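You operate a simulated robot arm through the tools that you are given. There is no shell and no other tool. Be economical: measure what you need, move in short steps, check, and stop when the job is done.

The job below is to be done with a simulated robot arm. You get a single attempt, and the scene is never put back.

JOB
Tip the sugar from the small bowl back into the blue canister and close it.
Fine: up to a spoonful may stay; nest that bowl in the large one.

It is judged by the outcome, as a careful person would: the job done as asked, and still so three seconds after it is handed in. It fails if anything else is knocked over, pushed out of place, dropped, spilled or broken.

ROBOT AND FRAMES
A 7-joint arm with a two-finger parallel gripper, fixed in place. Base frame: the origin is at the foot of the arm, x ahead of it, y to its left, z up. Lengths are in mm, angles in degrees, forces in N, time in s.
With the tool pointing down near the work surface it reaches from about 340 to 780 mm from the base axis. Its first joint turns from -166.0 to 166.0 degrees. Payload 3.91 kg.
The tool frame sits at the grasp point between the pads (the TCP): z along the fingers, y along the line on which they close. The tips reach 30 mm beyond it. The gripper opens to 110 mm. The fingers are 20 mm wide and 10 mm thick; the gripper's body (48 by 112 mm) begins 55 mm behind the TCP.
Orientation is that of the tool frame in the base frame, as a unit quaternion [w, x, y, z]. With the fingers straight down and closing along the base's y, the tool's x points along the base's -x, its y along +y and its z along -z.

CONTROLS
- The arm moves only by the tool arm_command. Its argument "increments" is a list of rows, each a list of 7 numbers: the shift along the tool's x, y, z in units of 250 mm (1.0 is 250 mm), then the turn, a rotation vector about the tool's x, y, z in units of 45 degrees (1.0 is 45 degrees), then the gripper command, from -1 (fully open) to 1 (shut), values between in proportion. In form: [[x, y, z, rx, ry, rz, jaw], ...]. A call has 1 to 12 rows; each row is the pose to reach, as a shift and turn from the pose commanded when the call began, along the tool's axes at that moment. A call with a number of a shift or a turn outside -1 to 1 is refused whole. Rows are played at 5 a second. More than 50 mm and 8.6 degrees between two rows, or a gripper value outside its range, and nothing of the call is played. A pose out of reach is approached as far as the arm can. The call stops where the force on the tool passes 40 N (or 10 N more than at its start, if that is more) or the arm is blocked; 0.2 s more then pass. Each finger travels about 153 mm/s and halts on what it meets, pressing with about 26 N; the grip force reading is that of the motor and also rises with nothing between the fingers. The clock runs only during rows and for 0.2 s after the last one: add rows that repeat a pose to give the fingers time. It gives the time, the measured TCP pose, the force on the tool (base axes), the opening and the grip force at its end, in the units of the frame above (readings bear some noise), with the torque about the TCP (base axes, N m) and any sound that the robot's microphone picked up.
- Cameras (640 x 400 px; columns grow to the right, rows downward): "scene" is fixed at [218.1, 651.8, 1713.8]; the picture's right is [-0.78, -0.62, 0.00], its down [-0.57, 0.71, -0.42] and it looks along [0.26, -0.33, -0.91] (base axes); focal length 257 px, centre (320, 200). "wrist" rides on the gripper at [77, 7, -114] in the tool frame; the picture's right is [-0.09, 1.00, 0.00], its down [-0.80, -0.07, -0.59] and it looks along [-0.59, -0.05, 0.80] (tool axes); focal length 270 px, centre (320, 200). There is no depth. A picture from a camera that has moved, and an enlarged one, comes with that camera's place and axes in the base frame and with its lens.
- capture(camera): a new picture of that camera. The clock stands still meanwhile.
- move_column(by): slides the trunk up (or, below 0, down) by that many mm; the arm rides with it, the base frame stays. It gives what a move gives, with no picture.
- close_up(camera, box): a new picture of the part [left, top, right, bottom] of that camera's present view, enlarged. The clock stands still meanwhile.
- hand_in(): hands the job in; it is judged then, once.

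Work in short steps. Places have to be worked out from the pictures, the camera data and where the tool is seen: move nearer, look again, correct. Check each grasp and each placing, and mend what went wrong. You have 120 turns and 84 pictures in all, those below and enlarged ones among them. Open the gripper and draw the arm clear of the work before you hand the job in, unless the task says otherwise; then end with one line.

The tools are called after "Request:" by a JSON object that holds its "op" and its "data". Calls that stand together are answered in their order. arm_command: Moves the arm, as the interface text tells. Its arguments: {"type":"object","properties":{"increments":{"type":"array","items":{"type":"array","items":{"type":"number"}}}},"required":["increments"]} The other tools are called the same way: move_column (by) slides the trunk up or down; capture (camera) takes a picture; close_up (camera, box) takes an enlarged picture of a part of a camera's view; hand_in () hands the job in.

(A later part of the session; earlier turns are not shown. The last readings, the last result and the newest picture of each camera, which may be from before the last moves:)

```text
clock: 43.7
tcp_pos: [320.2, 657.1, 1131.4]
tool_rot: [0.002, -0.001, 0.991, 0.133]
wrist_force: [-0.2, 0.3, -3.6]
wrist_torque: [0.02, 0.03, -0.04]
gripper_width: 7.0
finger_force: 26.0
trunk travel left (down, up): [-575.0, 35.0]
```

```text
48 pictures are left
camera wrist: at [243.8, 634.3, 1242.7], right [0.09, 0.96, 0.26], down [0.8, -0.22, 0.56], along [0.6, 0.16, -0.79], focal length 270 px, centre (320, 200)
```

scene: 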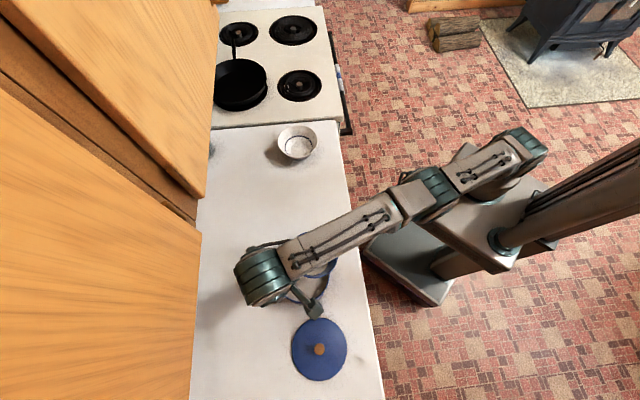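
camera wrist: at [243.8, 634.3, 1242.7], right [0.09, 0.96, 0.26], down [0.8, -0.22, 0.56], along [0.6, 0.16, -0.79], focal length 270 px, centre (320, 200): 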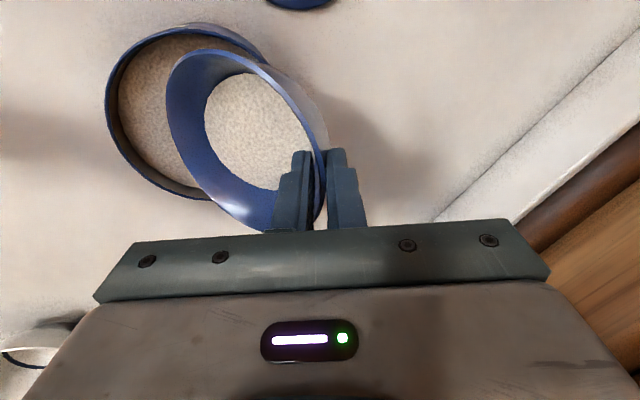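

At 45° the sugar is starting to shift toward the lip. I'll tilt on to about 65° with the lip held near the canister centre.

Request:
{"op": "arm_command", "data": {"increments": [[0, -0.01, -0.02, -0.11, 0, 0, 1], [0, -0.02, -0.04, -0.22, 0, 0, 1], [0, -0.035, -0.06, -0.34, 0, 0, 1], [0, -0.047, -0.071, -0.45, 0, 0, 1], [0, -0.047, -0.071, -0.45, 0, 0, 1]]}}

Request:
{"op": "capture", "data": {"camera": "wrist"}}

Request:
{"op": "close_up", "data": {"camera": "scene", "box": [220, 200, 400, 340]}}

```text
clock: 44.9
tcp_pos: [319.9, 643.0, 1144.8]
tool_rot: [0.002, -0.002, 0.952, 0.306]
wrist_force: [0.9, 0.3, -3.0]
wrist_torque: [-0.03, -0.03, 0.05]
gripper_width: 6.9
finger_force: 26.2
trunk travel left (down, up): [-575.0, 35.0]
```

```text
47 pictures are left
camera wrist: at [244.2, 581.0, 1241.7], right [0.08, 0.81, 0.58], down [0.8, -0.4, 0.45], along [0.6, 0.43, -0.68], focal length 270 px, centre (320, 200)
```

wrist: 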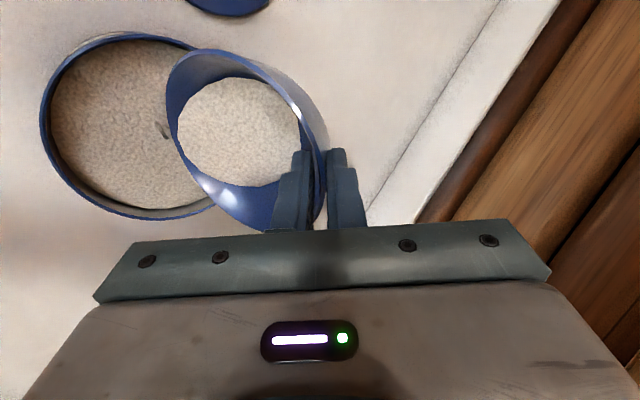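

```text
2.86 times, centred on (310, 270) of scene
camera zoom: at [218.1, 651.8, 1713.8], right [-0.78, -0.62, 0.0], down [-0.57, 0.71, -0.42], along [0.26, -0.33, -0.91], focal length 735 px, centre (349, 0)
```

zoom: 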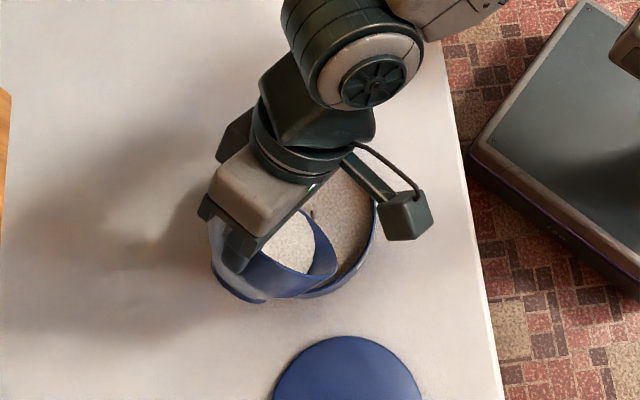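

The sugar is near the lip, which sits over the canister centre. Tilting to about 85°, slowly.

Request:
{"op": "arm_command", "data": {"increments": [[0, -0.015, -0.02, -0.07, 0, 0, 1], [0, -0.035, -0.04, -0.15, 0, 0, 1], [0, -0.055, -0.06, -0.22, 0, 0, 1], [0, -0.075, -0.08, -0.3, 0, 0, 1], [0, -0.095, -0.095, -0.38, 0, 0, 1], [0, -0.113, -0.11, -0.45, 0, 0, 1], [0, -0.113, -0.11, -0.45, 0, 0, 1], [0, -0.113, -0.11, -0.45, 0, 0, 1]]}}

Request:
{"op": "capture", "data": {"camera": "wrist"}}

Request:
{"op": "close_up", "data": {"camera": "scene", "box": [220, 200, 400, 340]}}

```text
clock: 46.7
tcp_pos: [320.9, 603.4, 1149.6]
tool_rot: [0.002, -0.002, 0.884, 0.468]
wrist_force: [-0.3, 0.0, -2.1]
wrist_torque: [-0.07, -0.02, -0.02]
gripper_width: 7.1
finger_force: 25.9
trunk travel left (down, up): [-575.0, 35.0]
```

```text
45 pictures are left
camera wrist: at [244.5, 511.9, 1219.6], right [0.08, 0.56, 0.82], down [0.8, -0.53, 0.28], along [0.59, 0.64, -0.49], focal length 270 px, centre (320, 200)
```

wrist: 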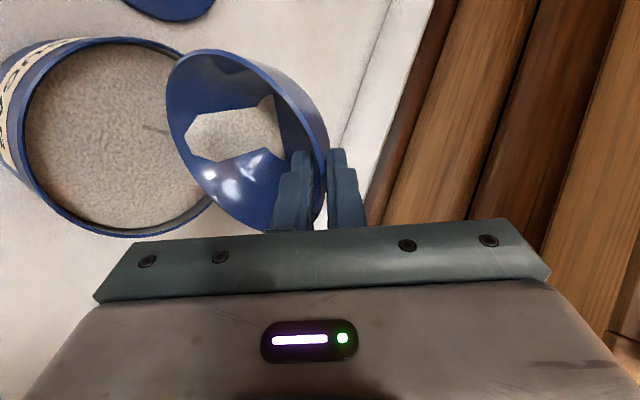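

```text
2.86 times, centred on (310, 270) of scene
camera zoom: at [218.1, 651.8, 1713.8], right [-0.78, -0.62, 0.0], down [-0.57, 0.71, -0.42], along [0.26, -0.33, -0.91], focal length 735 px, centre (349, 0)
```

zoom: 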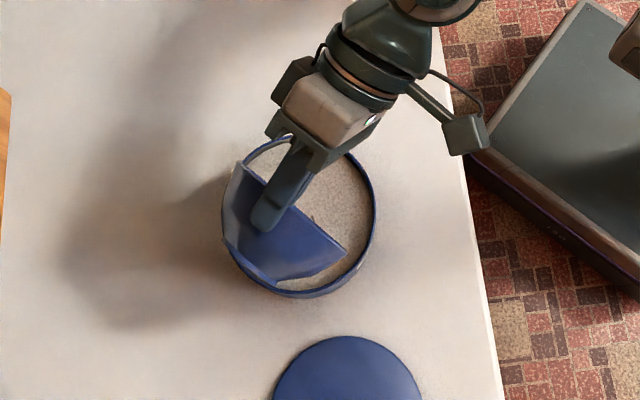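

Most of it has poured cleanly. I'll go on to about 110° to clear the rest.

Request:
{"op": "arm_command", "data": {"increments": [[0, -0.02, -0.03, -0.1, 0, 0, 1], [0, -0.045, -0.06, -0.2, 0, 0, 1], [0, -0.07, -0.09, -0.3, 0, 0, 1], [0, -0.095, -0.12, -0.4, 0, 0, 1], [0, -0.115, -0.145, -0.48, 0, 0, 1], [0, -0.128, -0.16, -0.55, 0, 0, 1], [0, -0.128, -0.16, -0.55, 0, 0, 1], [0, -0.128, -0.16, -0.55, 0, 0, 1]]}}

Request:
{"op": "capture", "data": {"camera": "wrist"}}

Request:
{"op": "close_up", "data": {"camera": "scene", "box": [220, 200, 400, 340]}}

```text
clock: 48.5
tcp_pos: [321.8, 550.0, 1147.7]
tool_rot: [0.002, -0.002, 0.763, 0.646]
wrist_force: [-0.7, -0.1, -3.0]
wrist_torque: [-0.11, -0.02, 0.02]
gripper_width: 7.1
finger_force: 26.4
trunk travel left (down, up): [-575.0, 35.0]
```

```text
43 pictures are left
camera wrist: at [244.7, 439.1, 1172.1], right [0.08, 0.16, 0.98], down [0.8, -0.6, 0.03], along [0.59, 0.79, -0.18], focal length 270 px, centre (320, 200)
```

wrist: 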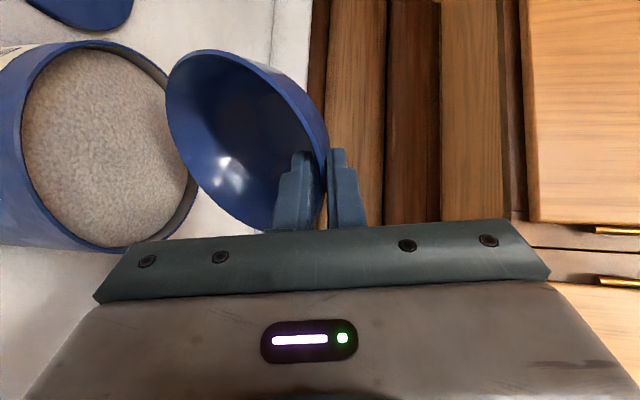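

```text
2.86 times, centred on (310, 270) of scene
camera zoom: at [218.1, 651.8, 1713.8], right [-0.78, -0.62, 0.0], down [-0.57, 0.71, -0.42], along [0.26, -0.33, -0.91], focal length 735 px, centre (349, 0)
```

zoom: 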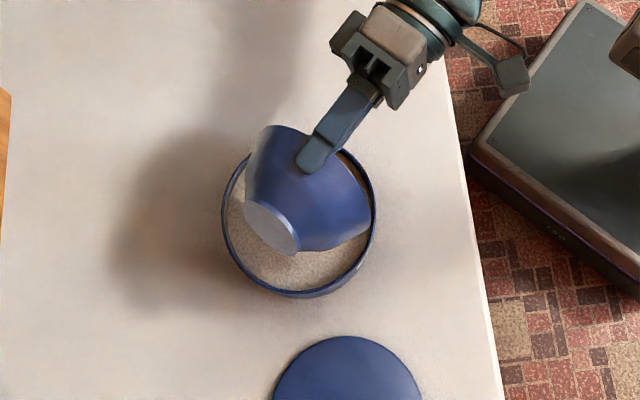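

The bowl is empty and there's no sugar on the counter. I'll raise straight up before righting it.

Request:
{"op": "arm_command", "data": {"increments": [[0, 0.05, -0.009, 0, 0, 0, 1], [0, 0.11, -0.018, 0, 0, 0, 1], [0, 0.17, -0.028, 0, 0, 0, 1], [0, 0.17, -0.028, 0.1, 0, 0, 1], [0, 0.17, -0.05, 0.25, 0, 0, 1], [0, 0.17, -0.1, 0.4, 0, 0, 1], [0, 0.17, -0.17, 0.58, 0, 0, 1], [0, 0.17, -0.25, 0.76, 0, 0, 1], [0, 0.17, -0.25, 0.76, 0, 0, 1]]}}

Request:
{"op": "close_up", "data": {"camera": "scene", "box": [200, 160, 400, 340]}}

```text
clock: 50.5
tcp_pos: [322.5, 496.0, 1199.4]
tool_rot: [0.003, -0.001, 0.919, 0.393]
wrist_force: [-0.1, 0.2, -2.3]
wrist_torque: [-0.05, 0.02, 0.0]
gripper_width: 7.1
finger_force: 26.4
trunk travel left (down, up): [-575.0, 35.0]
```

```text
2.22 times, centred on (300, 250) of scene
camera zoom: at [218.1, 651.8, 1713.8], right [-0.78, -0.62, 0.0], down [-0.57, 0.71, -0.42], along [0.26, -0.33, -0.91], focal length 572 px, centre (364, 89)
```

zoom: 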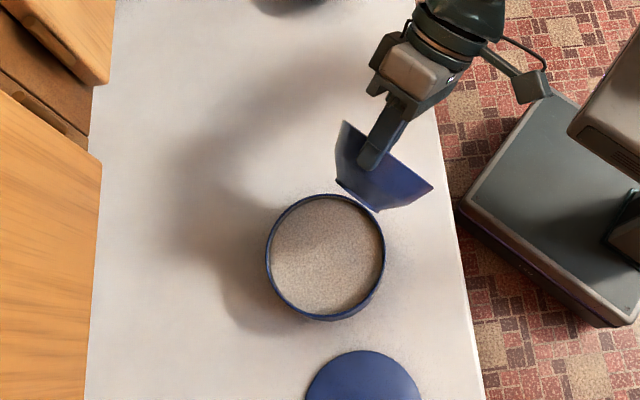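

The counter is clean and the canister level is below its rim. I'll keep righting the bowl while moving toward the middle of the counter.

Request:
{"op": "arm_command", "data": {"increments": [[-0.05, -0.04, -0.02, 0.17, 0, 0, 1], [-0.1, -0.08, -0.04, 0.34, 0, 0, 1], [-0.16, -0.12, -0.06, 0.51, 0, 0, 1], [-0.22, -0.16, -0.08, 0.68, 0, 0, 1], [-0.28, -0.2, -0.1, 0.85, 0, 0, 1], [-0.32, -0.224, -0.118, 1.0, 0, 0, 1], [-0.32, -0.224, -0.118, 1.0, 0, 0, 1]]}}

Request:
{"op": "capture", "data": {"camera": "wrist"}}

```text
clock: 52.1
tcp_pos: [399.8, 436.4, 1179.1]
tool_rot: [0.003, 0.0, 1.0, 0.012]
wrist_force: [-0.8, 0.2, -1.4]
wrist_torque: [0.1, -0.01, 0.04]
gripper_width: 6.9
finger_force: 26.4
trunk travel left (down, up): [-575.0, 35.0]
```

```text
40 pictures are left
camera wrist: at [324.1, 439.8, 1293.7], right [0.09, 1.0, 0.02], down [0.8, -0.08, 0.6], along [0.6, -0.03, -0.8], focal length 270 px, centre (320, 200)
```

wrist: 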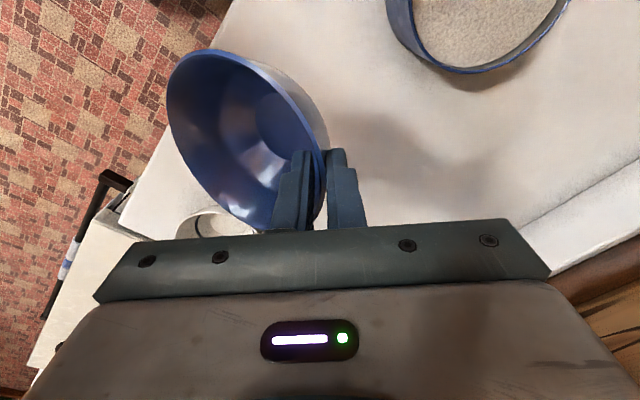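

The bowl is nearly upright and empty. My fingers sit about 25 mm down its wall, which would leave little room inside the white bowl. I'll set it back on its old clear spot and re-grip nearer the rim before nesting.

Request:
{"op": "arm_command", "data": {"increments": [[-0.05, 0.03, 0.06, 0.14, 0, 0, 1], [-0.1, 0.06, 0.18, 0.28, 0, 0, 1], [-0.15, 0.09, 0.3, 0.42, 0, 0, 1], [-0.2, 0.12, 0.42, 0.56, 0, 0, 1], [-0.23, 0.144, 0.53, 0.69, 0, 0, 1], [-0.23, 0.144, 0.6, 0.69, 0, 0, 1], [-0.23, 0.144, 0.6, 0.69, 0, 0, 1]]}}

Request:
{"op": "capture", "data": {"camera": "wrist"}}

```text
clock: 53.7
tcp_pos: [458.1, 474.9, 1032.1]
tool_rot: [0.002, 0.0, 0.966, -0.257]
wrist_force: [0.5, 0.7, -2.5]
wrist_torque: [0.15, 0.03, 0.0]
gripper_width: 7.0
finger_force: 25.9
trunk travel left (down, up): [-575.0, 35.0]
```

```text
39 pictures are left
camera wrist: at [382.4, 538.0, 1126.6], right [0.09, 0.86, -0.49], down [0.8, 0.23, 0.56], along [0.6, -0.44, -0.67], focal length 270 px, centre (320, 200)
```

wrist: 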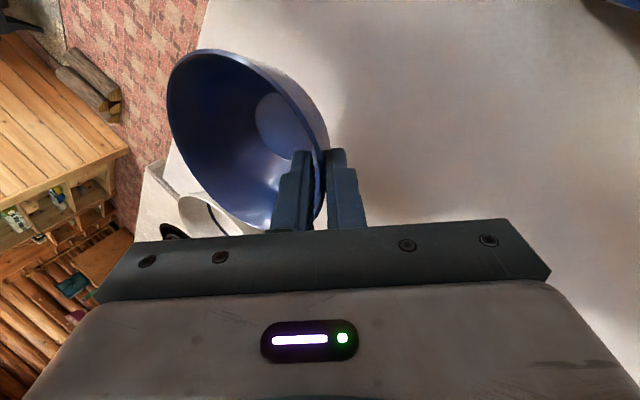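

Lowering to the counter, slowing near the known height of about 969.

Request:
{"op": "arm_command", "data": {"increments": [[0, 0.04, 0.07, 0, 0, 0, 1], [0, 0.08, 0.14, 0, 0, 0, 1], [0, 0.105, 0.184, 0, 0, 0, 1], [0, 0.115, 0.2, 0, 0, 0, 1], [0, 0.121, 0.211, 0, 0, 0, 1], [0, 0.125, 0.218, 0, 0, 0, 1], [0, 0.125, 0.218, 0, 0, 0, 1]]}}

```text
clock: 55.3
tcp_pos: [458.7, 474.6, 969.7]
tool_rot: [0.005, 0.0, 0.967, -0.256]
wrist_force: [3.6, 3.3, 24.6]
wrist_torque: [-0.61, 0.04, 0.08]
gripper_width: 7.4
finger_force: 25.9
trunk travel left (down, up): [-575.0, 35.0]
```

It's seated on the counter. I'll ease off, open, back out 12 mm along the wall, and close again for a shallower grip.

Request:
{"op": "arm_command", "data": {"increments": [[0, -0.002, -0.004, 0, 0, 0, 1], [0, -0.002, -0.004, 0, 0, 0, 0.6], [0, -0.002, -0.004, 0, 0, 0, 0.6], [0, -0.002, -0.03, 0, 0, 0, 0.6], [0, -0.002, -0.052, 0, 0, 0, 0.6], [0, -0.002, -0.052, 0, 0, 0, 0.6]]}}

Request:
{"op": "close_up", "data": {"camera": "wrist", "box": [160, 40, 440, 230]}}

```text
clock: 56.7
tcp_pos: [459.2, 482.0, 979.1]
tool_rot: [0.003, 0.0, 0.967, -0.257]
wrist_force: [0.0, 0.0, -0.2]
wrist_torque: [0.01, -0.04, -0.01]
gripper_width: 22.1
finger_force: 0.2
trunk travel left (down, up): [-575.0, 35.0]
```

```text
2.11 times, centred on (300, 135) of wrist
camera zoom: at [382.6, 544.9, 1074.3], right [0.09, 0.87, -0.49], down [0.8, 0.23, 0.56], along [0.6, -0.44, -0.67], focal length 569 px, centre (362, 337)
```

zoom: 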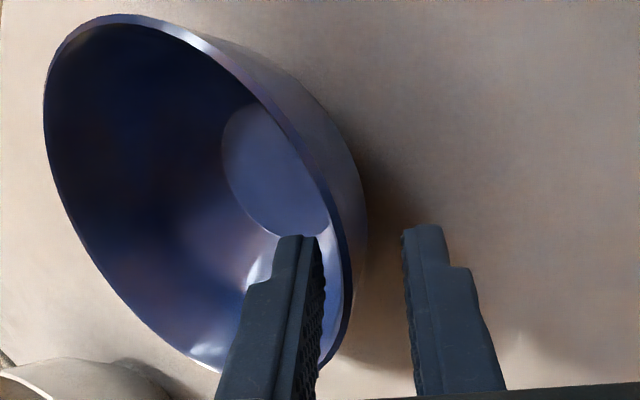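

Before re-gripping, I'll use the empty hand for a precise look at the white bowl. First I'll back out along the tool axis.

Request:
{"op": "arm_command", "data": {"increments": [[0, 0, -0.1, 0, 0, 0, 0.6], [0, 0, -0.24, 0, 0, 0, 0.6], [0, -0.08, -0.38, -0.1, 0, 0, 0.6], [-0.1, -0.2, -0.42, -0.26, 0, 0, 0.6], [-0.2, -0.34, -0.42, -0.42, 0, 0, 0.6], [-0.32, -0.46, -0.38, -0.58, 0, 0, 0.6], [-0.44, -0.58, -0.34, -0.66, 0, 0, 0.6], [-0.44, -0.58, -0.34, -0.66, 0, 0, 0.6]]}}

```text
clock: 58.5
tcp_pos: [566.3, 400.3, 1126.2]
tool_rot: [0.002, -0.001, 1.0, 0.001]
wrist_force: [-0.2, -0.1, 0.1]
wrist_torque: [0.02, -0.02, 0.0]
gripper_width: 22.1
finger_force: 0.1
trunk travel left (down, up): [-575.0, 35.0]
```

Now to a viewing pose over the white bowl.

Request:
{"op": "arm_command", "data": {"increments": [[-0.06, -0.15, 0.03, 0, 0, 0, 0.6], [-0.12, -0.3, 0.06, 0, 0, 0, 0.6], [-0.18, -0.45, 0.09, 0, 0, 0, 0.6], [-0.24, -0.6, 0.12, 0, 0, 0, 0.6], [-0.26, -0.6, 0.12, 0, 0, 0, 0.6]]}}

Request:
{"op": "capture", "data": {"camera": "wrist"}}

Request:
{"op": "capture", "data": {"camera": "scene"}}

```text
clock: 59.7
tcp_pos: [632.2, 250.0, 1097.1]
tool_rot: [0.002, 0.0, 1.0, 0.0]
wrist_force: [1.1, 0.1, -0.3]
wrist_torque: [-0.05, 0.01, 0.04]
gripper_width: 22.2
finger_force: 0.1
trunk travel left (down, up): [-575.0, 35.0]
```

```text
37 pictures are left
camera wrist: at [556.2, 257.6, 1211.4], right [0.09, 1.0, 0.0], down [0.8, -0.07, 0.6], along [0.6, -0.05, -0.8], focal length 270 px, centre (320, 200)
```

wrist: 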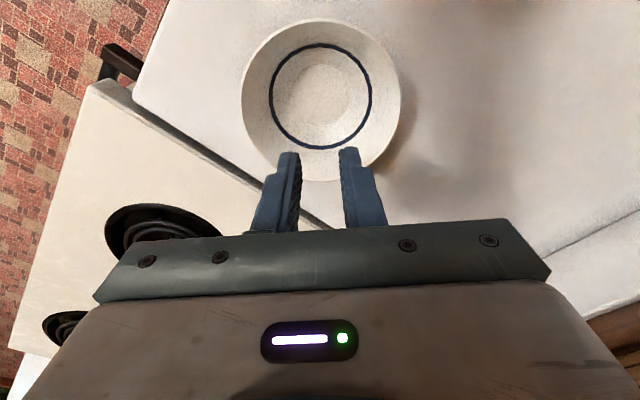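

```text
36 pictures are left
```

scene: 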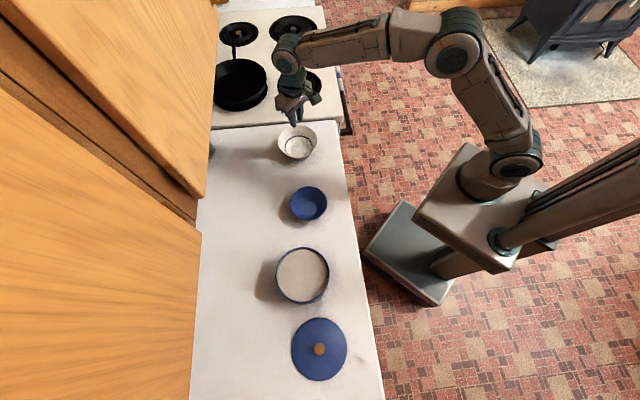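

The white bowl rim is about 143 mm across, centred at about (639, 251) with its top at z of about 962. I'll test the nesting posture with the empty hand: yaw 30° counter-clockwise, then lean 30°.

Request:
{"op": "arm_command", "data": {"increments": [[0.02, 0.05, 0, 0, 0, -0.17, 0.6], [0.045, 0.1, 0, 0, 0, -0.34, 0.6], [0.07, 0.15, 0, 0, 0, -0.51, 0.6], [0.088, 0.208, 0, 0, 0, -0.667, 0.6], [0.088, 0.208, 0, 0, 0, -0.667, 0.6]]}}

Request:
{"op": "arm_command", "data": {"increments": [[0, 0, 0, 0.17, 0, 0, 0.6], [0, 0, 0, 0.34, 0, 0, 0.6], [0, 0, 0, 0.51, 0, 0, 0.6], [0, 0, 0.08, 0.66, 0, 0, 0.6], [0, 0, 0.16, 0.66, 0, 0, 0.6], [0, 0, 0.16, 0.66, 0, 0, 0.6]]}}

Request:
{"op": "capture", "data": {"camera": "wrist"}}

```text
clock: 60.9
tcp_pos: [610.7, 300.2, 1097.0]
tool_rot: [0.002, -0.261, 0.965, -0.001]
wrist_force: [-0.5, 0.1, -0.6]
wrist_torque: [-0.02, 0.0, -0.01]
gripper_width: 22.1
finger_force: 0.0
trunk travel left (down, up): [-575.0, 35.0]
```

```text
clock: 62.3
tcp_pos: [610.6, 299.9, 1056.1]
tool_rot: [0.07, -0.25, 0.933, -0.248]
wrist_force: [0.1, -0.1, 0.1]
wrist_torque: [0.01, -0.02, 0.03]
gripper_width: 22.1
finger_force: 0.0
trunk travel left (down, up): [-575.0, 35.0]
```

```text
35 pictures are left
camera wrist: at [513.7, 315.9, 1151.6], right [-0.35, 0.79, -0.5], down [0.57, 0.6, 0.55], along [0.74, -0.09, -0.67], focal length 270 px, centre (320, 200)
```

wrist: 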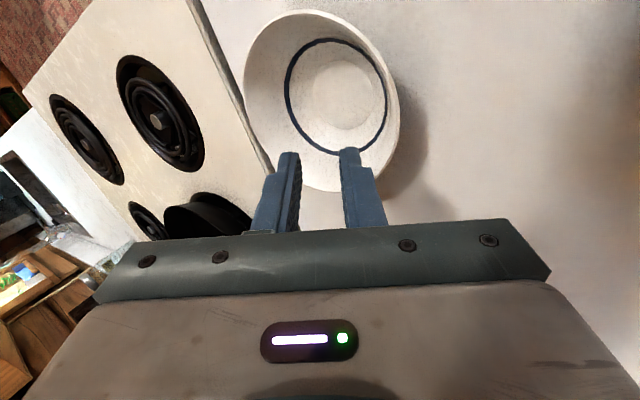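

This posture reaches, and the view refines the white bowl to a centre of about (637, 249) with the rim at about 970. I'll re-grip at the blue bowl with the earlier yaw, because at 120° the hand would come close to the canister. Undoing lean and yaw first.

Request:
{"op": "arm_command", "data": {"increments": [[0, -0.06, -0.1, -0.1, 0, 0, 0.6], [0, -0.119, -0.208, -0.27, 0, 0, 0.6], [0, -0.119, -0.208, -0.44, 0, 0, 0.6], [0, -0.119, -0.208, -0.6, 0, 0, 0.6], [0, -0.119, -0.208, -0.66, 0, 0, 0.6]]}}

Request:
{"op": "arm_command", "data": {"increments": [[0, 0, 0, 0, 0, 0.17, 0.6], [0, 0, 0, 0, 0, 0.34, 0.6], [0, 0, 0, 0, 0, 0.5, 0.6], [0, 0, 0, 0, 0, 0.667, 0.6], [0, 0, 0, 0, 0, 0.667, 0.6]]}}

```text
clock: 63.5
tcp_pos: [611.7, 300.7, 1116.3]
tool_rot: [0.002, -0.26, 0.966, 0.001]
wrist_force: [0.2, -0.1, -0.4]
wrist_torque: [-0.01, 0.02, -0.02]
gripper_width: 22.1
finger_force: 0.0
trunk travel left (down, up): [-575.0, 35.0]
```

```text
clock: 64.7
tcp_pos: [611.4, 301.1, 1115.3]
tool_rot: [0.002, 0.0, 1.0, 0.0]
wrist_force: [0.7, 0.1, -0.4]
wrist_torque: [0.01, -0.03, 0.01]
gripper_width: 22.2
finger_force: 0.2
trunk travel left (down, up): [-575.0, 35.0]
```

Travelling back to the pre-grasp pose over the blue bowl.

Request:
{"op": "arm_command", "data": {"increments": [[0.1, 0.13, 0, 0, 0, 0, 0.5], [0.2, 0.26, 0, 0, 0, 0, 0.5], [0.3, 0.39, 0, 0.1, 0, 0, 0.5], [0.4, 0.52, 0.04, 0.25, 0, 0, 0.5], [0.5, 0.65, 0.1, 0.4, 0, 0, 0.5], [0.58, 0.75, 0.18, 0.54, 0, 0, 0.5], [0.608, 0.82, 0.26, 0.66, 0, 0, 0.5], [0.608, 0.83, 0.3, 0.66, 0, 0, 0.5], [0.608, 0.83, 0.3, 0.66, 0, 0, 0.5]]}}

Request:
{"op": "capture", "data": {"camera": "wrist"}}

```text
clock: 66.7
tcp_pos: [459.0, 508.3, 1040.1]
tool_rot: [0.002, -0.001, 0.966, -0.257]
wrist_force: [-0.1, -0.3, -0.9]
wrist_torque: [-0.02, 0.04, 0.0]
gripper_width: 27.3
finger_force: 0.0
trunk travel left (down, up): [-575.0, 35.0]
```

```text
34 pictures are left
camera wrist: at [382.8, 570.7, 1134.7], right [0.09, 0.86, -0.49], down [0.8, 0.23, 0.56], along [0.6, -0.44, -0.67], focal length 270 px, centre (320, 200)
```

wrist: 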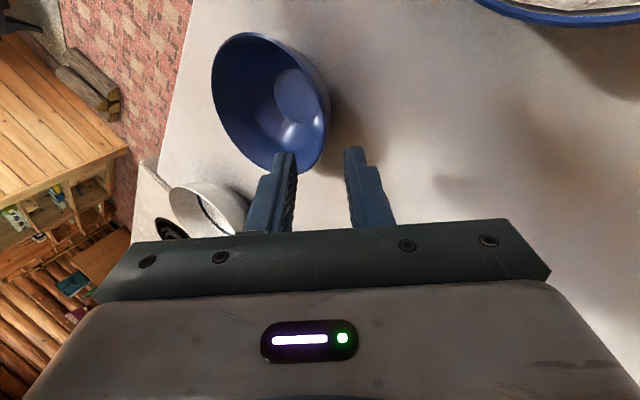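

Approaching to the shallower depth, TCP at about (459, 481, 980), and closing.

Request:
{"op": "arm_command", "data": {"increments": [[0, 0.024, 0.08, 0, 0, 0, 0.5], [0, 0.024, 0.16, 0, 0, 0, 0.5], [0, 0.024, 0.22, 0, 0, 0, 0.5], [0, 0.024, 0.261, 0, 0, 0, 0.5], [0, 0.024, 0.261, 0, 0, 0, 0.7], [0, 0.024, 0.261, 0, 0, 0, 1], [0, 0.024, 0.261, 0, 0, 0, 1], [0, 0.024, 0.261, 0, 0, 0, 1]]}}

Request:
{"op": "close_up", "data": {"camera": "wrist", "box": [160, 40, 440, 230]}}

```text
clock: 68.5
tcp_pos: [460.8, 480.4, 980.2]
tool_rot: [0.002, 0.0, 0.967, -0.256]
wrist_force: [-0.3, -1.8, 3.1]
wrist_torque: [-0.21, -0.03, -0.02]
gripper_width: 7.1
finger_force: 26.5
trunk travel left (down, up): [-575.0, 35.0]
```

```text
2.11 times, centred on (300, 135) of wrist
camera zoom: at [384.4, 542.3, 1075.3], right [0.09, 0.87, -0.49], down [0.8, 0.23, 0.56], along [0.6, -0.44, -0.67], focal length 569 px, centre (362, 337)
```

zoom: 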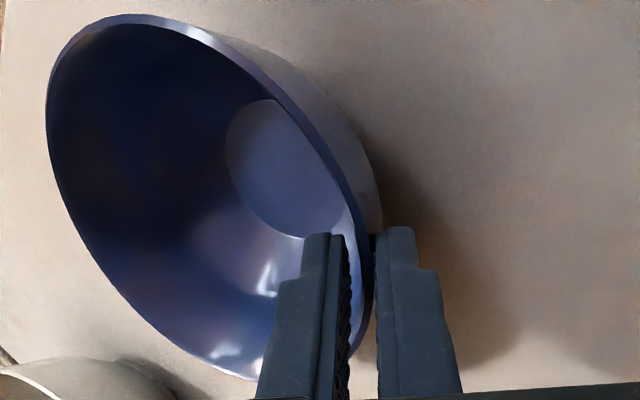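

Re-gripped higher on the wall. Lifting straight up.

Request:
{"op": "arm_command", "data": {"increments": [[0, -0.03, -0.05, 0, 0, 0, 1], [0, -0.09, -0.16, 0, 0, 0, 1], [0, -0.16, -0.28, 0, 0, 0, 1], [0, -0.22, -0.38, 0, 0, 0, 1], [0, -0.22, -0.38, 0, 0, 0, 1]]}}

Request:
{"op": "capture", "data": {"camera": "wrist"}}

```text
clock: 69.7
tcp_pos: [459.7, 479.3, 1092.5]
tool_rot: [0.003, 0.0, 0.967, -0.257]
wrist_force: [-0.1, 0.0, -1.5]
wrist_torque: [0.15, -0.01, 0.01]
gripper_width: 6.9
finger_force: 25.9
trunk travel left (down, up): [-575.0, 35.0]
```

```text
32 pictures are left
camera wrist: at [383.7, 541.7, 1187.1], right [0.09, 0.87, -0.49], down [0.8, 0.23, 0.56], along [0.6, -0.44, -0.67], focal length 270 px, centre (320, 200)
```

wrist: 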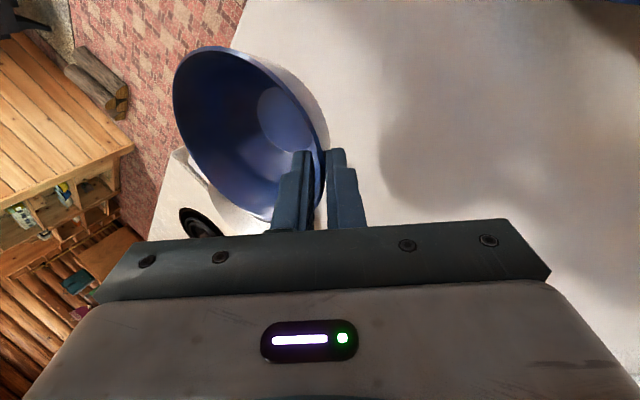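

It's held level. I'll carry it over the white bowl while yawing 30° about the vertical.

Request:
{"op": "arm_command", "data": {"increments": [[-0.07, -0.07, 0.045, 0, -0.04, -0.07, 1], [-0.16, -0.16, 0.105, 0, -0.09, -0.157, 1], [-0.25, -0.25, 0.165, 0, -0.14, -0.245, 1], [-0.34, -0.34, 0.226, 0, -0.19, -0.332, 1], [-0.43, -0.425, 0.285, 0, -0.24, -0.42, 1], [-0.51, -0.505, 0.338, 0, -0.29, -0.507, 1], [-0.56, -0.553, 0.37, 0, -0.331, -0.579, 1], [-0.584, -0.577, 0.386, 0, -0.331, -0.579, 1], [-0.584, -0.577, 0.386, 0, -0.331, -0.579, 1]]}}

Request:
{"op": "capture", "data": {"camera": "wrist"}}

Request:
{"op": "close_up", "data": {"camera": "scene", "box": [240, 90, 380, 190]}}

```text
clock: 71.7
tcp_pos: [606.8, 307.1, 1077.6]
tool_rot: [0.07, -0.25, 0.933, -0.248]
wrist_force: [-0.3, 0.3, -2.5]
wrist_torque: [0.12, 0.02, -0.02]
gripper_width: 6.6
finger_force: 25.8
trunk travel left (down, up): [-575.0, 35.0]
```

```text
31 pictures are left
camera wrist: at [509.4, 323.1, 1173.1], right [-0.36, 0.79, -0.5], down [0.57, 0.6, 0.55], along [0.74, -0.09, -0.67], focal length 270 px, centre (320, 200)
```

wrist: 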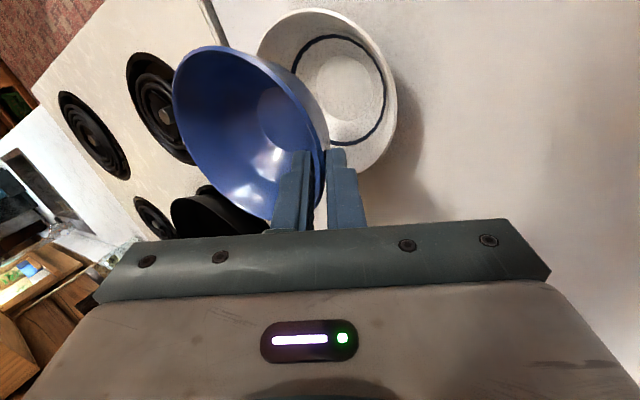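

```text
4.00 times, centred on (310, 140) of scene
camera zoom: at [218.1, 651.8, 1713.8], right [-0.78, -0.62, 0.0], down [-0.57, 0.71, -0.42], along [0.26, -0.33, -0.91], focal length 1029 px, centre (360, 440)
```

zoom: 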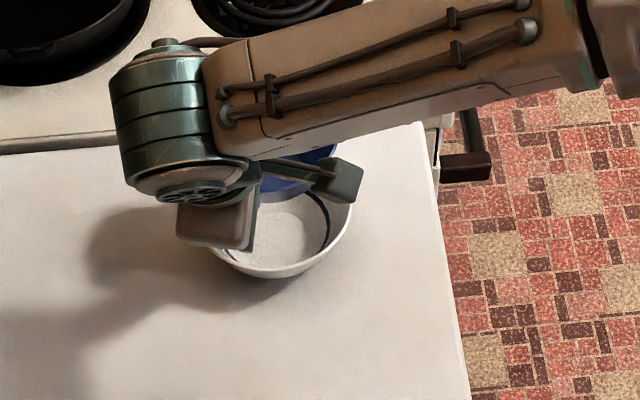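

Fitting both rims in this view shows the blue bowl centred over the white one to within about 4 mm. I'll correct by (+3, +1) and lower to about 1005.

Request:
{"op": "arm_command", "data": {"increments": [[-0.012, 0.03, 0.06, 0, 0, 0, 1], [-0.012, 0.07, 0.125, 0, 0, 0, 1], [-0.012, 0.11, 0.19, 0, 0, 0, 1], [-0.012, 0.138, 0.245, 0, 0, 0, 1], [-0.012, 0.141, 0.251, 0, 0, 0, 1]]}}

Request:
{"op": "capture", "data": {"camera": "wrist"}}

Request:
{"op": "close_up", "data": {"camera": "scene", "box": [240, 90, 380, 190]}}

```text
clock: 72.9
tcp_pos: [607.7, 308.8, 1006.2]
tool_rot: [0.07, -0.251, 0.933, -0.249]
wrist_force: [-0.6, 0.4, -2.6]
wrist_torque: [0.13, 0.06, 0.01]
gripper_width: 6.7
finger_force: 25.3
trunk travel left (down, up): [-575.0, 35.0]
```

```text
29 pictures are left
camera wrist: at [511.6, 324.8, 1101.5], right [-0.35, 0.79, -0.5], down [0.57, 0.6, 0.55], along [0.74, -0.09, -0.67], focal length 270 px, centre (320, 200)
```

wrist: 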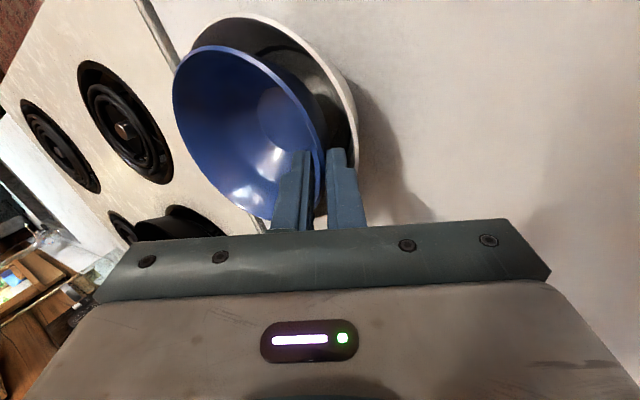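

```text
4.00 times, centred on (310, 140) of scene
camera zoom: at [218.1, 651.8, 1713.8], right [-0.78, -0.62, 0.0], down [-0.57, 0.71, -0.42], along [0.26, -0.33, -0.91], focal length 1029 px, centre (360, 440)
```

zoom: 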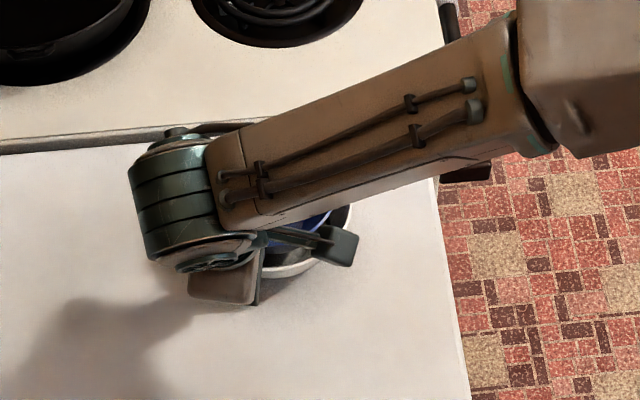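

It's inside the white bowl's mouth with no contact yet. Lowering in 3 mm steps.

Request:
{"op": "arm_command", "data": {"increments": [[0, 0.006, 0.0104, 0, 0, 0, 1], [0, 0.012, 0.0208, 0, 0, 0, 1], [0, 0.018, 0.0312, 0, 0, 0, 1], [0, 0.024, 0.0416, 0, 0, 0, 1], [0, 0.027, 0.047, 0, 0, 0, 1], [0, 0.027, 0.047, 0, 0, 0, 1]]}}

Request:
{"op": "capture", "data": {"camera": "wrist"}}

```text
clock: 74.3
tcp_pos: [608.0, 308.0, 994.8]
tool_rot: [0.071, -0.25, 0.933, -0.248]
wrist_force: [0.7, -0.3, 10.3]
wrist_torque: [-0.11, -0.19, 0.0]
gripper_width: 6.8
finger_force: 26.0
trunk travel left (down, up): [-575.0, 35.0]
```

```text
27 pictures are left
camera wrist: at [511.3, 323.4, 1090.3], right [-0.35, 0.79, -0.5], down [0.57, 0.6, 0.56], along [0.74, -0.09, -0.67], focal length 270 px, centre (320, 200)
```

wrist: 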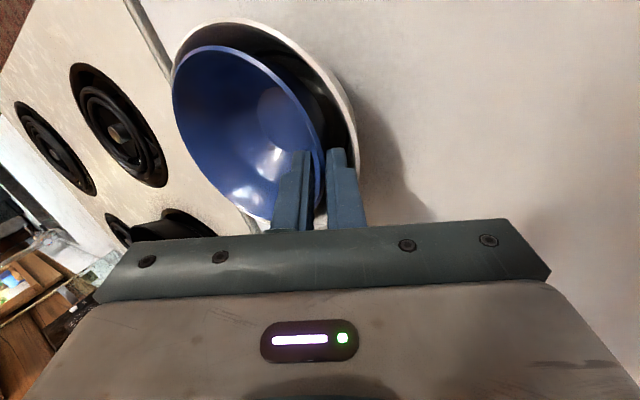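

It made contact at 10 N and z of about 995. I'll look closer to see whether it's seated or touching the side wall.

Request:
{"op": "close_up", "data": {"camera": "wrist", "box": [150, 5, 400, 235]}}

```text
1.74 times, centred on (275, 120) of wrist
camera zoom: at [511.3, 323.4, 1090.3], right [-0.35, 0.79, -0.5], down [0.57, 0.6, 0.56], along [0.74, -0.09, -0.67], focal length 470 px, centre (398, 339)
```

zoom: 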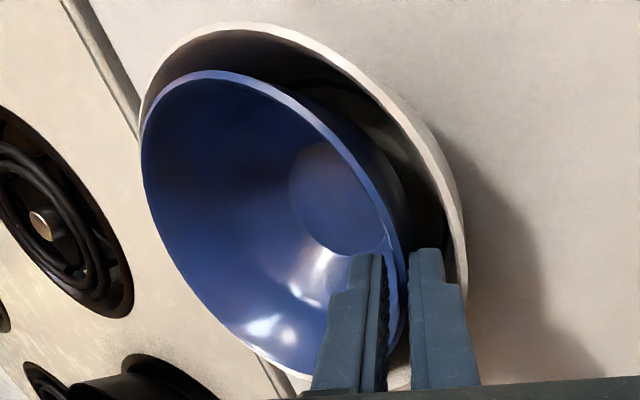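

My projections put the two bowls concentric to a few mm. The blue rim sits about 15 mm above the white one, which fits being seated on its floor. I'll open slightly and withdraw along the wall direction.

Request:
{"op": "arm_command", "data": {"increments": [[0, 0, 0, 0, 0, 0, 0.85], [0, 0, 0, 0, 0, 0, 0.75], [0, 0, 0, 0, 0, 0, 0.72], [0, 0, 0, 0, 0, 0, 0.72], [0, 0, -0.06, 0, 0, 0, 0.72], [0, 0, -0.14, 0, 0, 0, 0.72], [0, 0, -0.24, 0, 0, 0, 0.6], [0, 0, -0.24, 0, 0, 0, 0.6]]}}

Request:
{"op": "close_up", "data": {"camera": "wrist", "box": [150, 5, 450, 235]}}

```text
clock: 76.1
tcp_pos: [594.7, 335.3, 1045.8]
tool_rot: [0.069, -0.25, 0.933, -0.247]
wrist_force: [-1.4, 0.6, -0.8]
wrist_torque: [0.03, 0.01, -0.01]
gripper_width: 22.1
finger_force: 0.0
trunk travel left (down, up): [-575.0, 35.0]
```

```text
1.74 times, centred on (300, 120) of wrist
camera zoom: at [497.6, 350.8, 1140.5], right [-0.35, 0.79, -0.5], down [0.57, 0.6, 0.55], along [0.74, -0.09, -0.67], focal length 470 px, centre (355, 339)
```

zoom: 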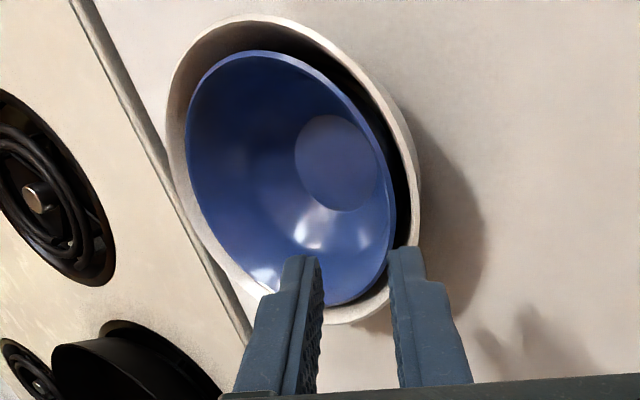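

The bowl is nested cleanly. I'll rise and straighten the tool, then go for the lid.

Request:
{"op": "arm_command", "data": {"increments": [[0, -0.05, -0.14, 0, 0, 0, 0.4], [0, -0.12, -0.26, -0.15, 0, 0, 0.2], [0, -0.19, -0.33, -0.32, 0, 0, 0], [0, -0.19, -0.33, -0.49, 0, 0, -0.2], [0, -0.19, -0.33, -0.66, 0, 0, -0.2], [0, -0.19, -0.33, -0.66, 0, 0, -0.2]]}}

Request:
{"op": "close_up", "data": {"camera": "scene", "box": [230, 110, 390, 390]}}

```text
clock: 77.5
tcp_pos: [593.0, 334.4, 1142.5]
tool_rot: [0.003, -0.259, 0.966, 0.0]
wrist_force: [0.6, -0.1, 0.2]
wrist_torque: [-0.01, 0.03, 0.02]
gripper_width: 66.3
finger_force: 0.1
trunk travel left (down, up): [-575.0, 35.0]
```

```text
1.43 times, centred on (310, 250) of scene
camera zoom: at [218.1, 651.8, 1713.8], right [-0.78, -0.62, 0.0], down [-0.57, 0.71, -0.42], along [0.26, -0.33, -0.91], focal length 367 px, centre (334, 129)
```

zoom: 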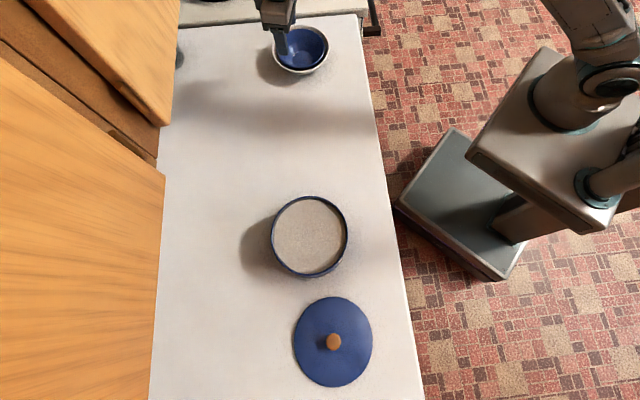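

Everything is clean and in place. Travelling toward the lid at a height of 1140 mm.

Request:
{"op": "arm_command", "data": {"increments": [[0.058, 0.165, 0, 0, 0, 0, -0.2], [0.117, 0.33, 0, 0, 0, 0, -0.2], [0.175, 0.5, 0, 0, 0, 0, -0.2], [0.234, 0.665, 0, 0, 0, 0, -0.2], [0.293, 0.83, 0, 0, 0, 0, -0.2], [0.352, 1.0, 0, 0, 0, 0, -0.2], [0.352, 1.0, 0, 0, 0, 0, -0.2]]}}

Request:
{"op": "arm_command", "data": {"increments": [[0.058, 0.165, 0, 0, 0, 0, -0.2], [0.117, 0.33, 0, 0, 0, 0, -0.2], [0.175, 0.5, 0, 0, 0, 0, -0.2], [0.234, 0.665, 0, 0, 0, 0, -0.2], [0.293, 0.83, 0, 0, 0, 0, -0.2], [0.352, 1.0, 0, 0, 0, 0, -0.2], [0.352, 1.0, 0, 0, 0, 0, -0.2]]}}

Request:
{"op": "capture", "data": {"camera": "wrist"}}

```text
clock: 79.1
tcp_pos: [392.1, 506.0, 1139.8]
tool_rot: [0.004, -0.259, 0.966, -0.001]
wrist_force: [-0.4, 0.3, 0.3]
wrist_torque: [0.0, 0.01, 0.0]
gripper_width: 66.0
finger_force: 0.0
trunk travel left (down, up): [-575.0, 35.0]
```

```text
clock: 80.7
tcp_pos: [190.7, 678.0, 1139.0]
tool_rot: [0.002, -0.259, 0.966, -0.001]
wrist_force: [0.3, -0.9, 0.0]
wrist_torque: [-0.02, 0.0, 0.0]
gripper_width: 65.9
finger_force: 0.1
trunk travel left (down, up): [-575.0, 35.0]
```

```text
23 pictures are left
camera wrist: at [120.0, 645.5, 1253.6], right [-0.42, 0.91, 0.0], down [0.73, 0.34, 0.6], along [0.54, 0.25, -0.8], focal length 270 px, centre (320, 200)
```

wrist: 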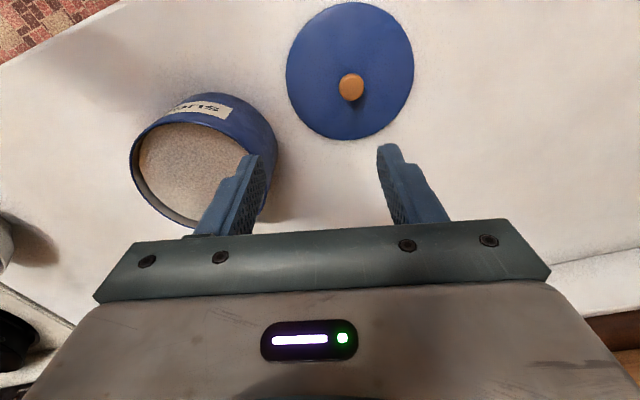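

The knob projects to about (175, 708) in both this view and the scene view. I'll move above it, down to about 1010, and verify.

Request:
{"op": "arm_command", "data": {"increments": [[-0.006, 0.07, 0.1, 0, 0, 0, -0.2], [-0.006, 0.135, 0.2, 0, 0, 0, -0.2], [-0.006, 0.135, 0.36, 0, 0, 0, -0.2], [-0.006, 0.135, 0.5, 0, 0, 0, -0.2], [-0.006, 0.135, 0.5, 0, 0, 0, -0.2]]}}

Request:
{"op": "capture", "data": {"camera": "wrist"}}

```text
clock: 81.9
tcp_pos: [176.7, 708.4, 1014.1]
tool_rot: [0.003, -0.26, 0.965, -0.001]
wrist_force: [-0.4, 0.2, -0.1]
wrist_torque: [0.0, 0.0, -0.02]
gripper_width: 66.0
finger_force: 0.1
out of reach, approached as far as the arm can: row 2
trunk travel left (down, up): [-575.0, 35.0]
```

```text
22 pictures are left
camera wrist: at [107.3, 675.5, 1127.5], right [-0.42, 0.91, 0.0], down [0.73, 0.34, 0.6], along [0.54, 0.25, -0.8], focal length 270 px, centre (320, 200)
```

wrist: 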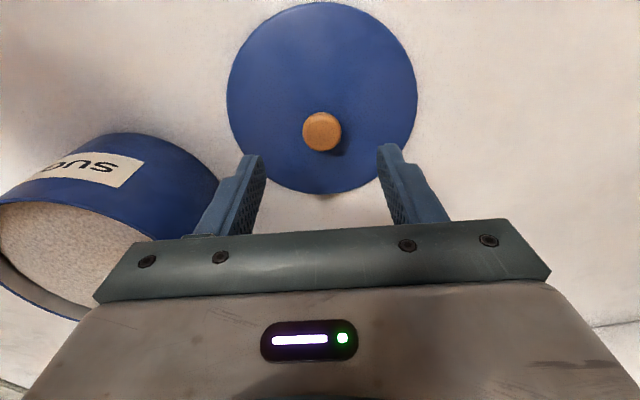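

The knob is centred at (175, 707.6). I'll descend to the height I released it at, about 957, and close.

Request:
{"op": "arm_command", "data": {"increments": [[0.007, 0, 0.1, 0, 0, 0, -0.2], [0.007, 0, 0.18, 0, 0, 0, -0.2], [0.007, 0, 0.225, 0, 0, 0, -0.2], [0.007, 0, 0.225, 0, 0, 0, -0.2], [0.007, 0, 0.225, 0, 0, 0, 0.4], [0.007, 0, 0.225, 0, 0, 0, 1], [0.007, 0, 0.225, 0, 0, 0, 1], [0.007, 0, 0.225, 0, 0, 0, 1]]}}

```text
clock: 83.7
tcp_pos: [175.3, 707.5, 957.8]
tool_rot: [0.003, -0.26, 0.966, 0.0]
wrist_force: [-0.6, 0.5, 0.1]
wrist_torque: [0.01, 0.01, -0.03]
gripper_width: 26.7
finger_force: 26.6
trunk travel left (down, up): [-575.0, 35.0]
```

The knob is gripped at 26.7 mm. Lifting, easing slightly toward the canister to stay within reach.

Request:
{"op": "arm_command", "data": {"increments": [[0, 0, -0.1, 0, 0, 0, 1], [0, 0, -0.24, 0, 0, 0, 1], [-0.015, -0.037, -0.4, 0, 0, 0, 1], [-0.033, -0.082, -0.54, 0, 0, 0, 1], [-0.033, -0.082, -0.62, 0, 0, 0, 1], [-0.033, -0.082, -0.62, 0, 0, 0, 1]]}}

Request:
{"op": "capture", "data": {"camera": "wrist"}}

```text
clock: 85.1
tcp_pos: [191.5, 693.8, 1112.9]
tool_rot: [0.003, -0.26, 0.966, -0.001]
wrist_force: [-0.2, -0.4, -0.5]
wrist_torque: [0.01, -0.03, 0.0]
gripper_width: 26.8
finger_force: 26.1
trunk travel left (down, up): [-575.0, 35.0]
```

```text
21 pictures are left
camera wrist: at [122.3, 661.7, 1227.4], right [-0.42, 0.91, 0.0], down [0.73, 0.34, 0.6], along [0.54, 0.25, -0.8], focal length 270 px, centre (320, 200)
```

wrist: 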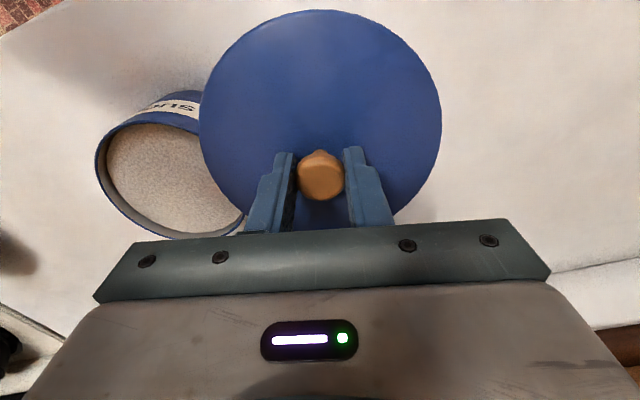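

The lid is held level. Carrying it over the canister centre.

Request:
{"op": "arm_command", "data": {"increments": [[-0.05, -0.12, 0, 0, 0, 0, 1], [-0.1, -0.24, 0, 0, 0, 0, 1], [-0.15, -0.36, 0, 0, 0, 0, 1], [-0.2, -0.48, 0, 0, 0, 0, 1], [-0.253, -0.606, 0, 0, 0, 0, 1], [-0.253, -0.606, 0.1, 0, 0, 0, 1], [-0.253, -0.606, 0.1, 0, 0, 0, 1]]}}

Request:
{"op": "capture", "data": {"camera": "wrist"}}

Request:
{"op": "close_up", "data": {"camera": "scene", "box": [220, 200, 400, 340]}}

```text
clock: 86.7
tcp_pos: [319.9, 593.4, 1087.5]
tool_rot: [0.003, -0.26, 0.966, 0.0]
wrist_force: [-0.1, -0.6, -0.3]
wrist_torque: [0.03, 0.0, 0.0]
gripper_width: 26.7
finger_force: 25.9
trunk travel left (down, up): [-575.0, 35.0]
```

```text
20 pictures are left
camera wrist: at [250.3, 560.9, 1200.7], right [-0.42, 0.91, 0.0], down [0.72, 0.34, 0.6], along [0.54, 0.25, -0.8], focal length 270 px, centre (320, 200)
```

wrist: 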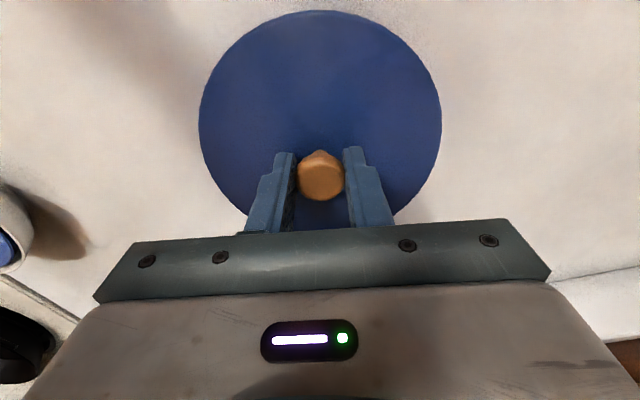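

```text
2.86 times, centred on (310, 270) of scene
camera zoom: at [218.1, 651.8, 1713.8], right [-0.78, -0.62, 0.0], down [-0.57, 0.71, -0.42], along [0.26, -0.33, -0.91], focal length 735 px, centre (349, 0)
```

zoom: 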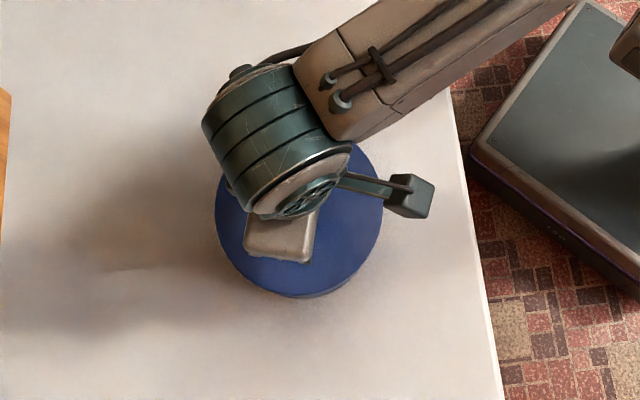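

The canister hasn't moved, judging by the same scene fit before and after. I'll trim 2 mm and lower to just above the seat height of about 1052.

Request:
{"op": "arm_command", "data": {"increments": [[-0.008, 0, 0, 0, 0, 0, 1], [-0.008, 0, 0.06, 0, 0, 0, 1], [-0.008, 0, 0.1, 0, 0, 0, 1], [-0.008, 0, 0.115, 0, 0, 0, 1], [-0.008, 0, 0.115, 0, 0, 0, 1]]}}

Request:
{"op": "capture", "data": {"camera": "wrist"}}

Request:
{"op": "close_up", "data": {"camera": "scene", "box": [250, 225, 350, 325]}}

```text
clock: 87.9
tcp_pos: [323.2, 594.5, 1058.9]
tool_rot: [0.003, -0.26, 0.966, -0.001]
wrist_force: [0.4, -0.5, -1.7]
wrist_torque: [-0.02, 0.01, 0.02]
gripper_width: 26.7
finger_force: 26.1
trunk travel left (down, up): [-575.0, 35.0]
```

```text
18 pictures are left
camera wrist: at [253.7, 562.0, 1171.9], right [-0.42, 0.91, 0.0], down [0.73, 0.34, 0.6], along [0.54, 0.25, -0.8], focal length 270 px, centre (320, 200)
```

wrist: 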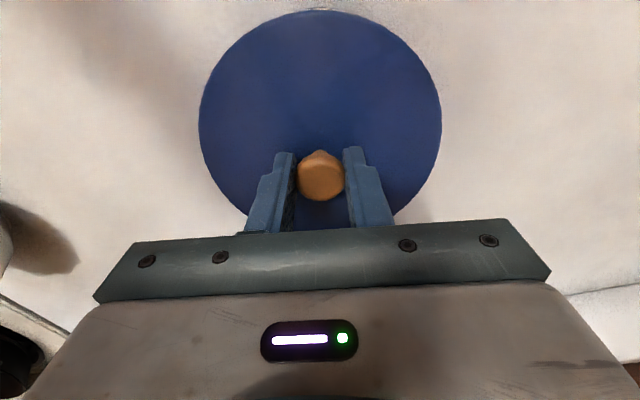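

```text
4.00 times, centred on (300, 275) of scene
camera zoom: at [218.1, 651.8, 1713.8], right [-0.78, -0.62, 0.0], down [-0.57, 0.71, -0.42], along [0.26, -0.33, -0.91], focal length 1029 px, centre (400, -100)
```

zoom: 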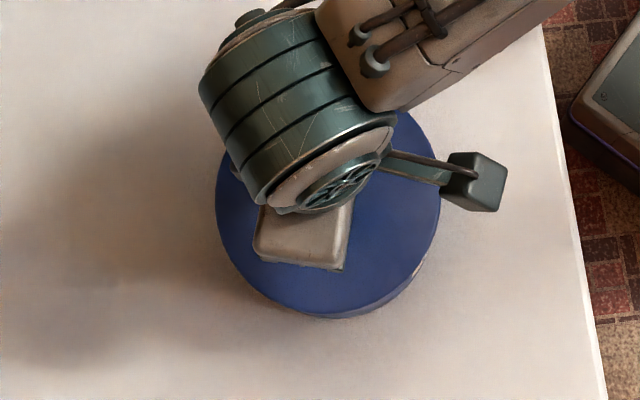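

Lowering the last several mm in small steps, watching the force.

Request:
{"op": "arm_command", "data": {"increments": [[0.004, 0, 0.008, 0, 0, 0, 1], [0.004, 0, 0.016, 0, 0, 0, 1], [0.004, 0, 0.022, 0, 0, 0, 1], [0.004, 0, 0.028, 0, 0, 0, 1], [0.004, 0, 0.028, 0, 0, 0, 1]]}}

```text
clock: 89.1
tcp_pos: [323.0, 592.7, 1052.4]
tool_rot: [0.003, -0.26, 0.966, -0.001]
wrist_force: [-0.5, 0.1, -0.7]
wrist_torque: [-0.01, 0.01, -0.04]
gripper_width: 26.8
finger_force: 25.9
trunk travel left (down, up): [-575.0, 35.0]
```

Request:
{"op": "arm_command", "data": {"increments": [[0, 0, 0.006, 0, 0, 0, 1], [0, 0, 0.012, 0, 0, 0, 1], [0, 0, 0.018, 0, 0, 0, 1], [0, 0, 0.018, 0, 0, 0, 1]]}}

```text
clock: 90.1
tcp_pos: [321.9, 593.2, 1050.0]
tool_rot: [0.004, -0.26, 0.966, 0.002]
wrist_force: [1.1, 4.4, 27.3]
wrist_torque: [0.12, -0.05, 0.06]
gripper_width: 27.1
finger_force: 26.1
trunk travel left (down, up): [-575.0, 35.0]
```

It met firm contact at z of about 1050, matching the original seated height. I'll ease off, release and rise straight up.

Request:
{"op": "arm_command", "data": {"increments": [[0, 0, -0.008, 0, 0, 0, 1], [0, 0, -0.008, 0, 0, 0, 0.3], [0, 0, -0.008, 0, 0, 0, -0.2], [0, 0, -0.008, 0, 0, 0, -0.2], [0, 0, -0.1, 0, 0, 0, -0.2], [0, 0, -0.2, 0, 0, 0, -0.2], [0, 0, -0.28, 0, 0, 0, -0.2], [0, 0, -0.28, 0, 0, 0, -0.2]]}}

Request:
{"op": "capture", "data": {"camera": "wrist"}}

```text
clock: 91.9
tcp_pos: [321.4, 595.4, 1118.5]
tool_rot: [0.004, -0.259, 0.966, -0.001]
wrist_force: [-0.4, -0.3, -0.5]
wrist_torque: [0.0, -0.01, -0.02]
gripper_width: 66.1
finger_force: 0.1
trunk travel left (down, up): [-575.0, 35.0]
heard: snap
```

```text
16 pictures are left
camera wrist: at [252.6, 563.3, 1232.2], right [-0.42, 0.91, 0.0], down [0.73, 0.34, 0.6], along [0.54, 0.25, -0.8], focal length 270 px, centre (320, 200)
```

wrist: 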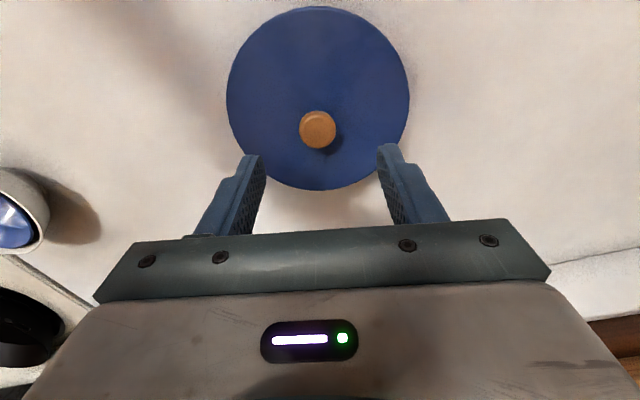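

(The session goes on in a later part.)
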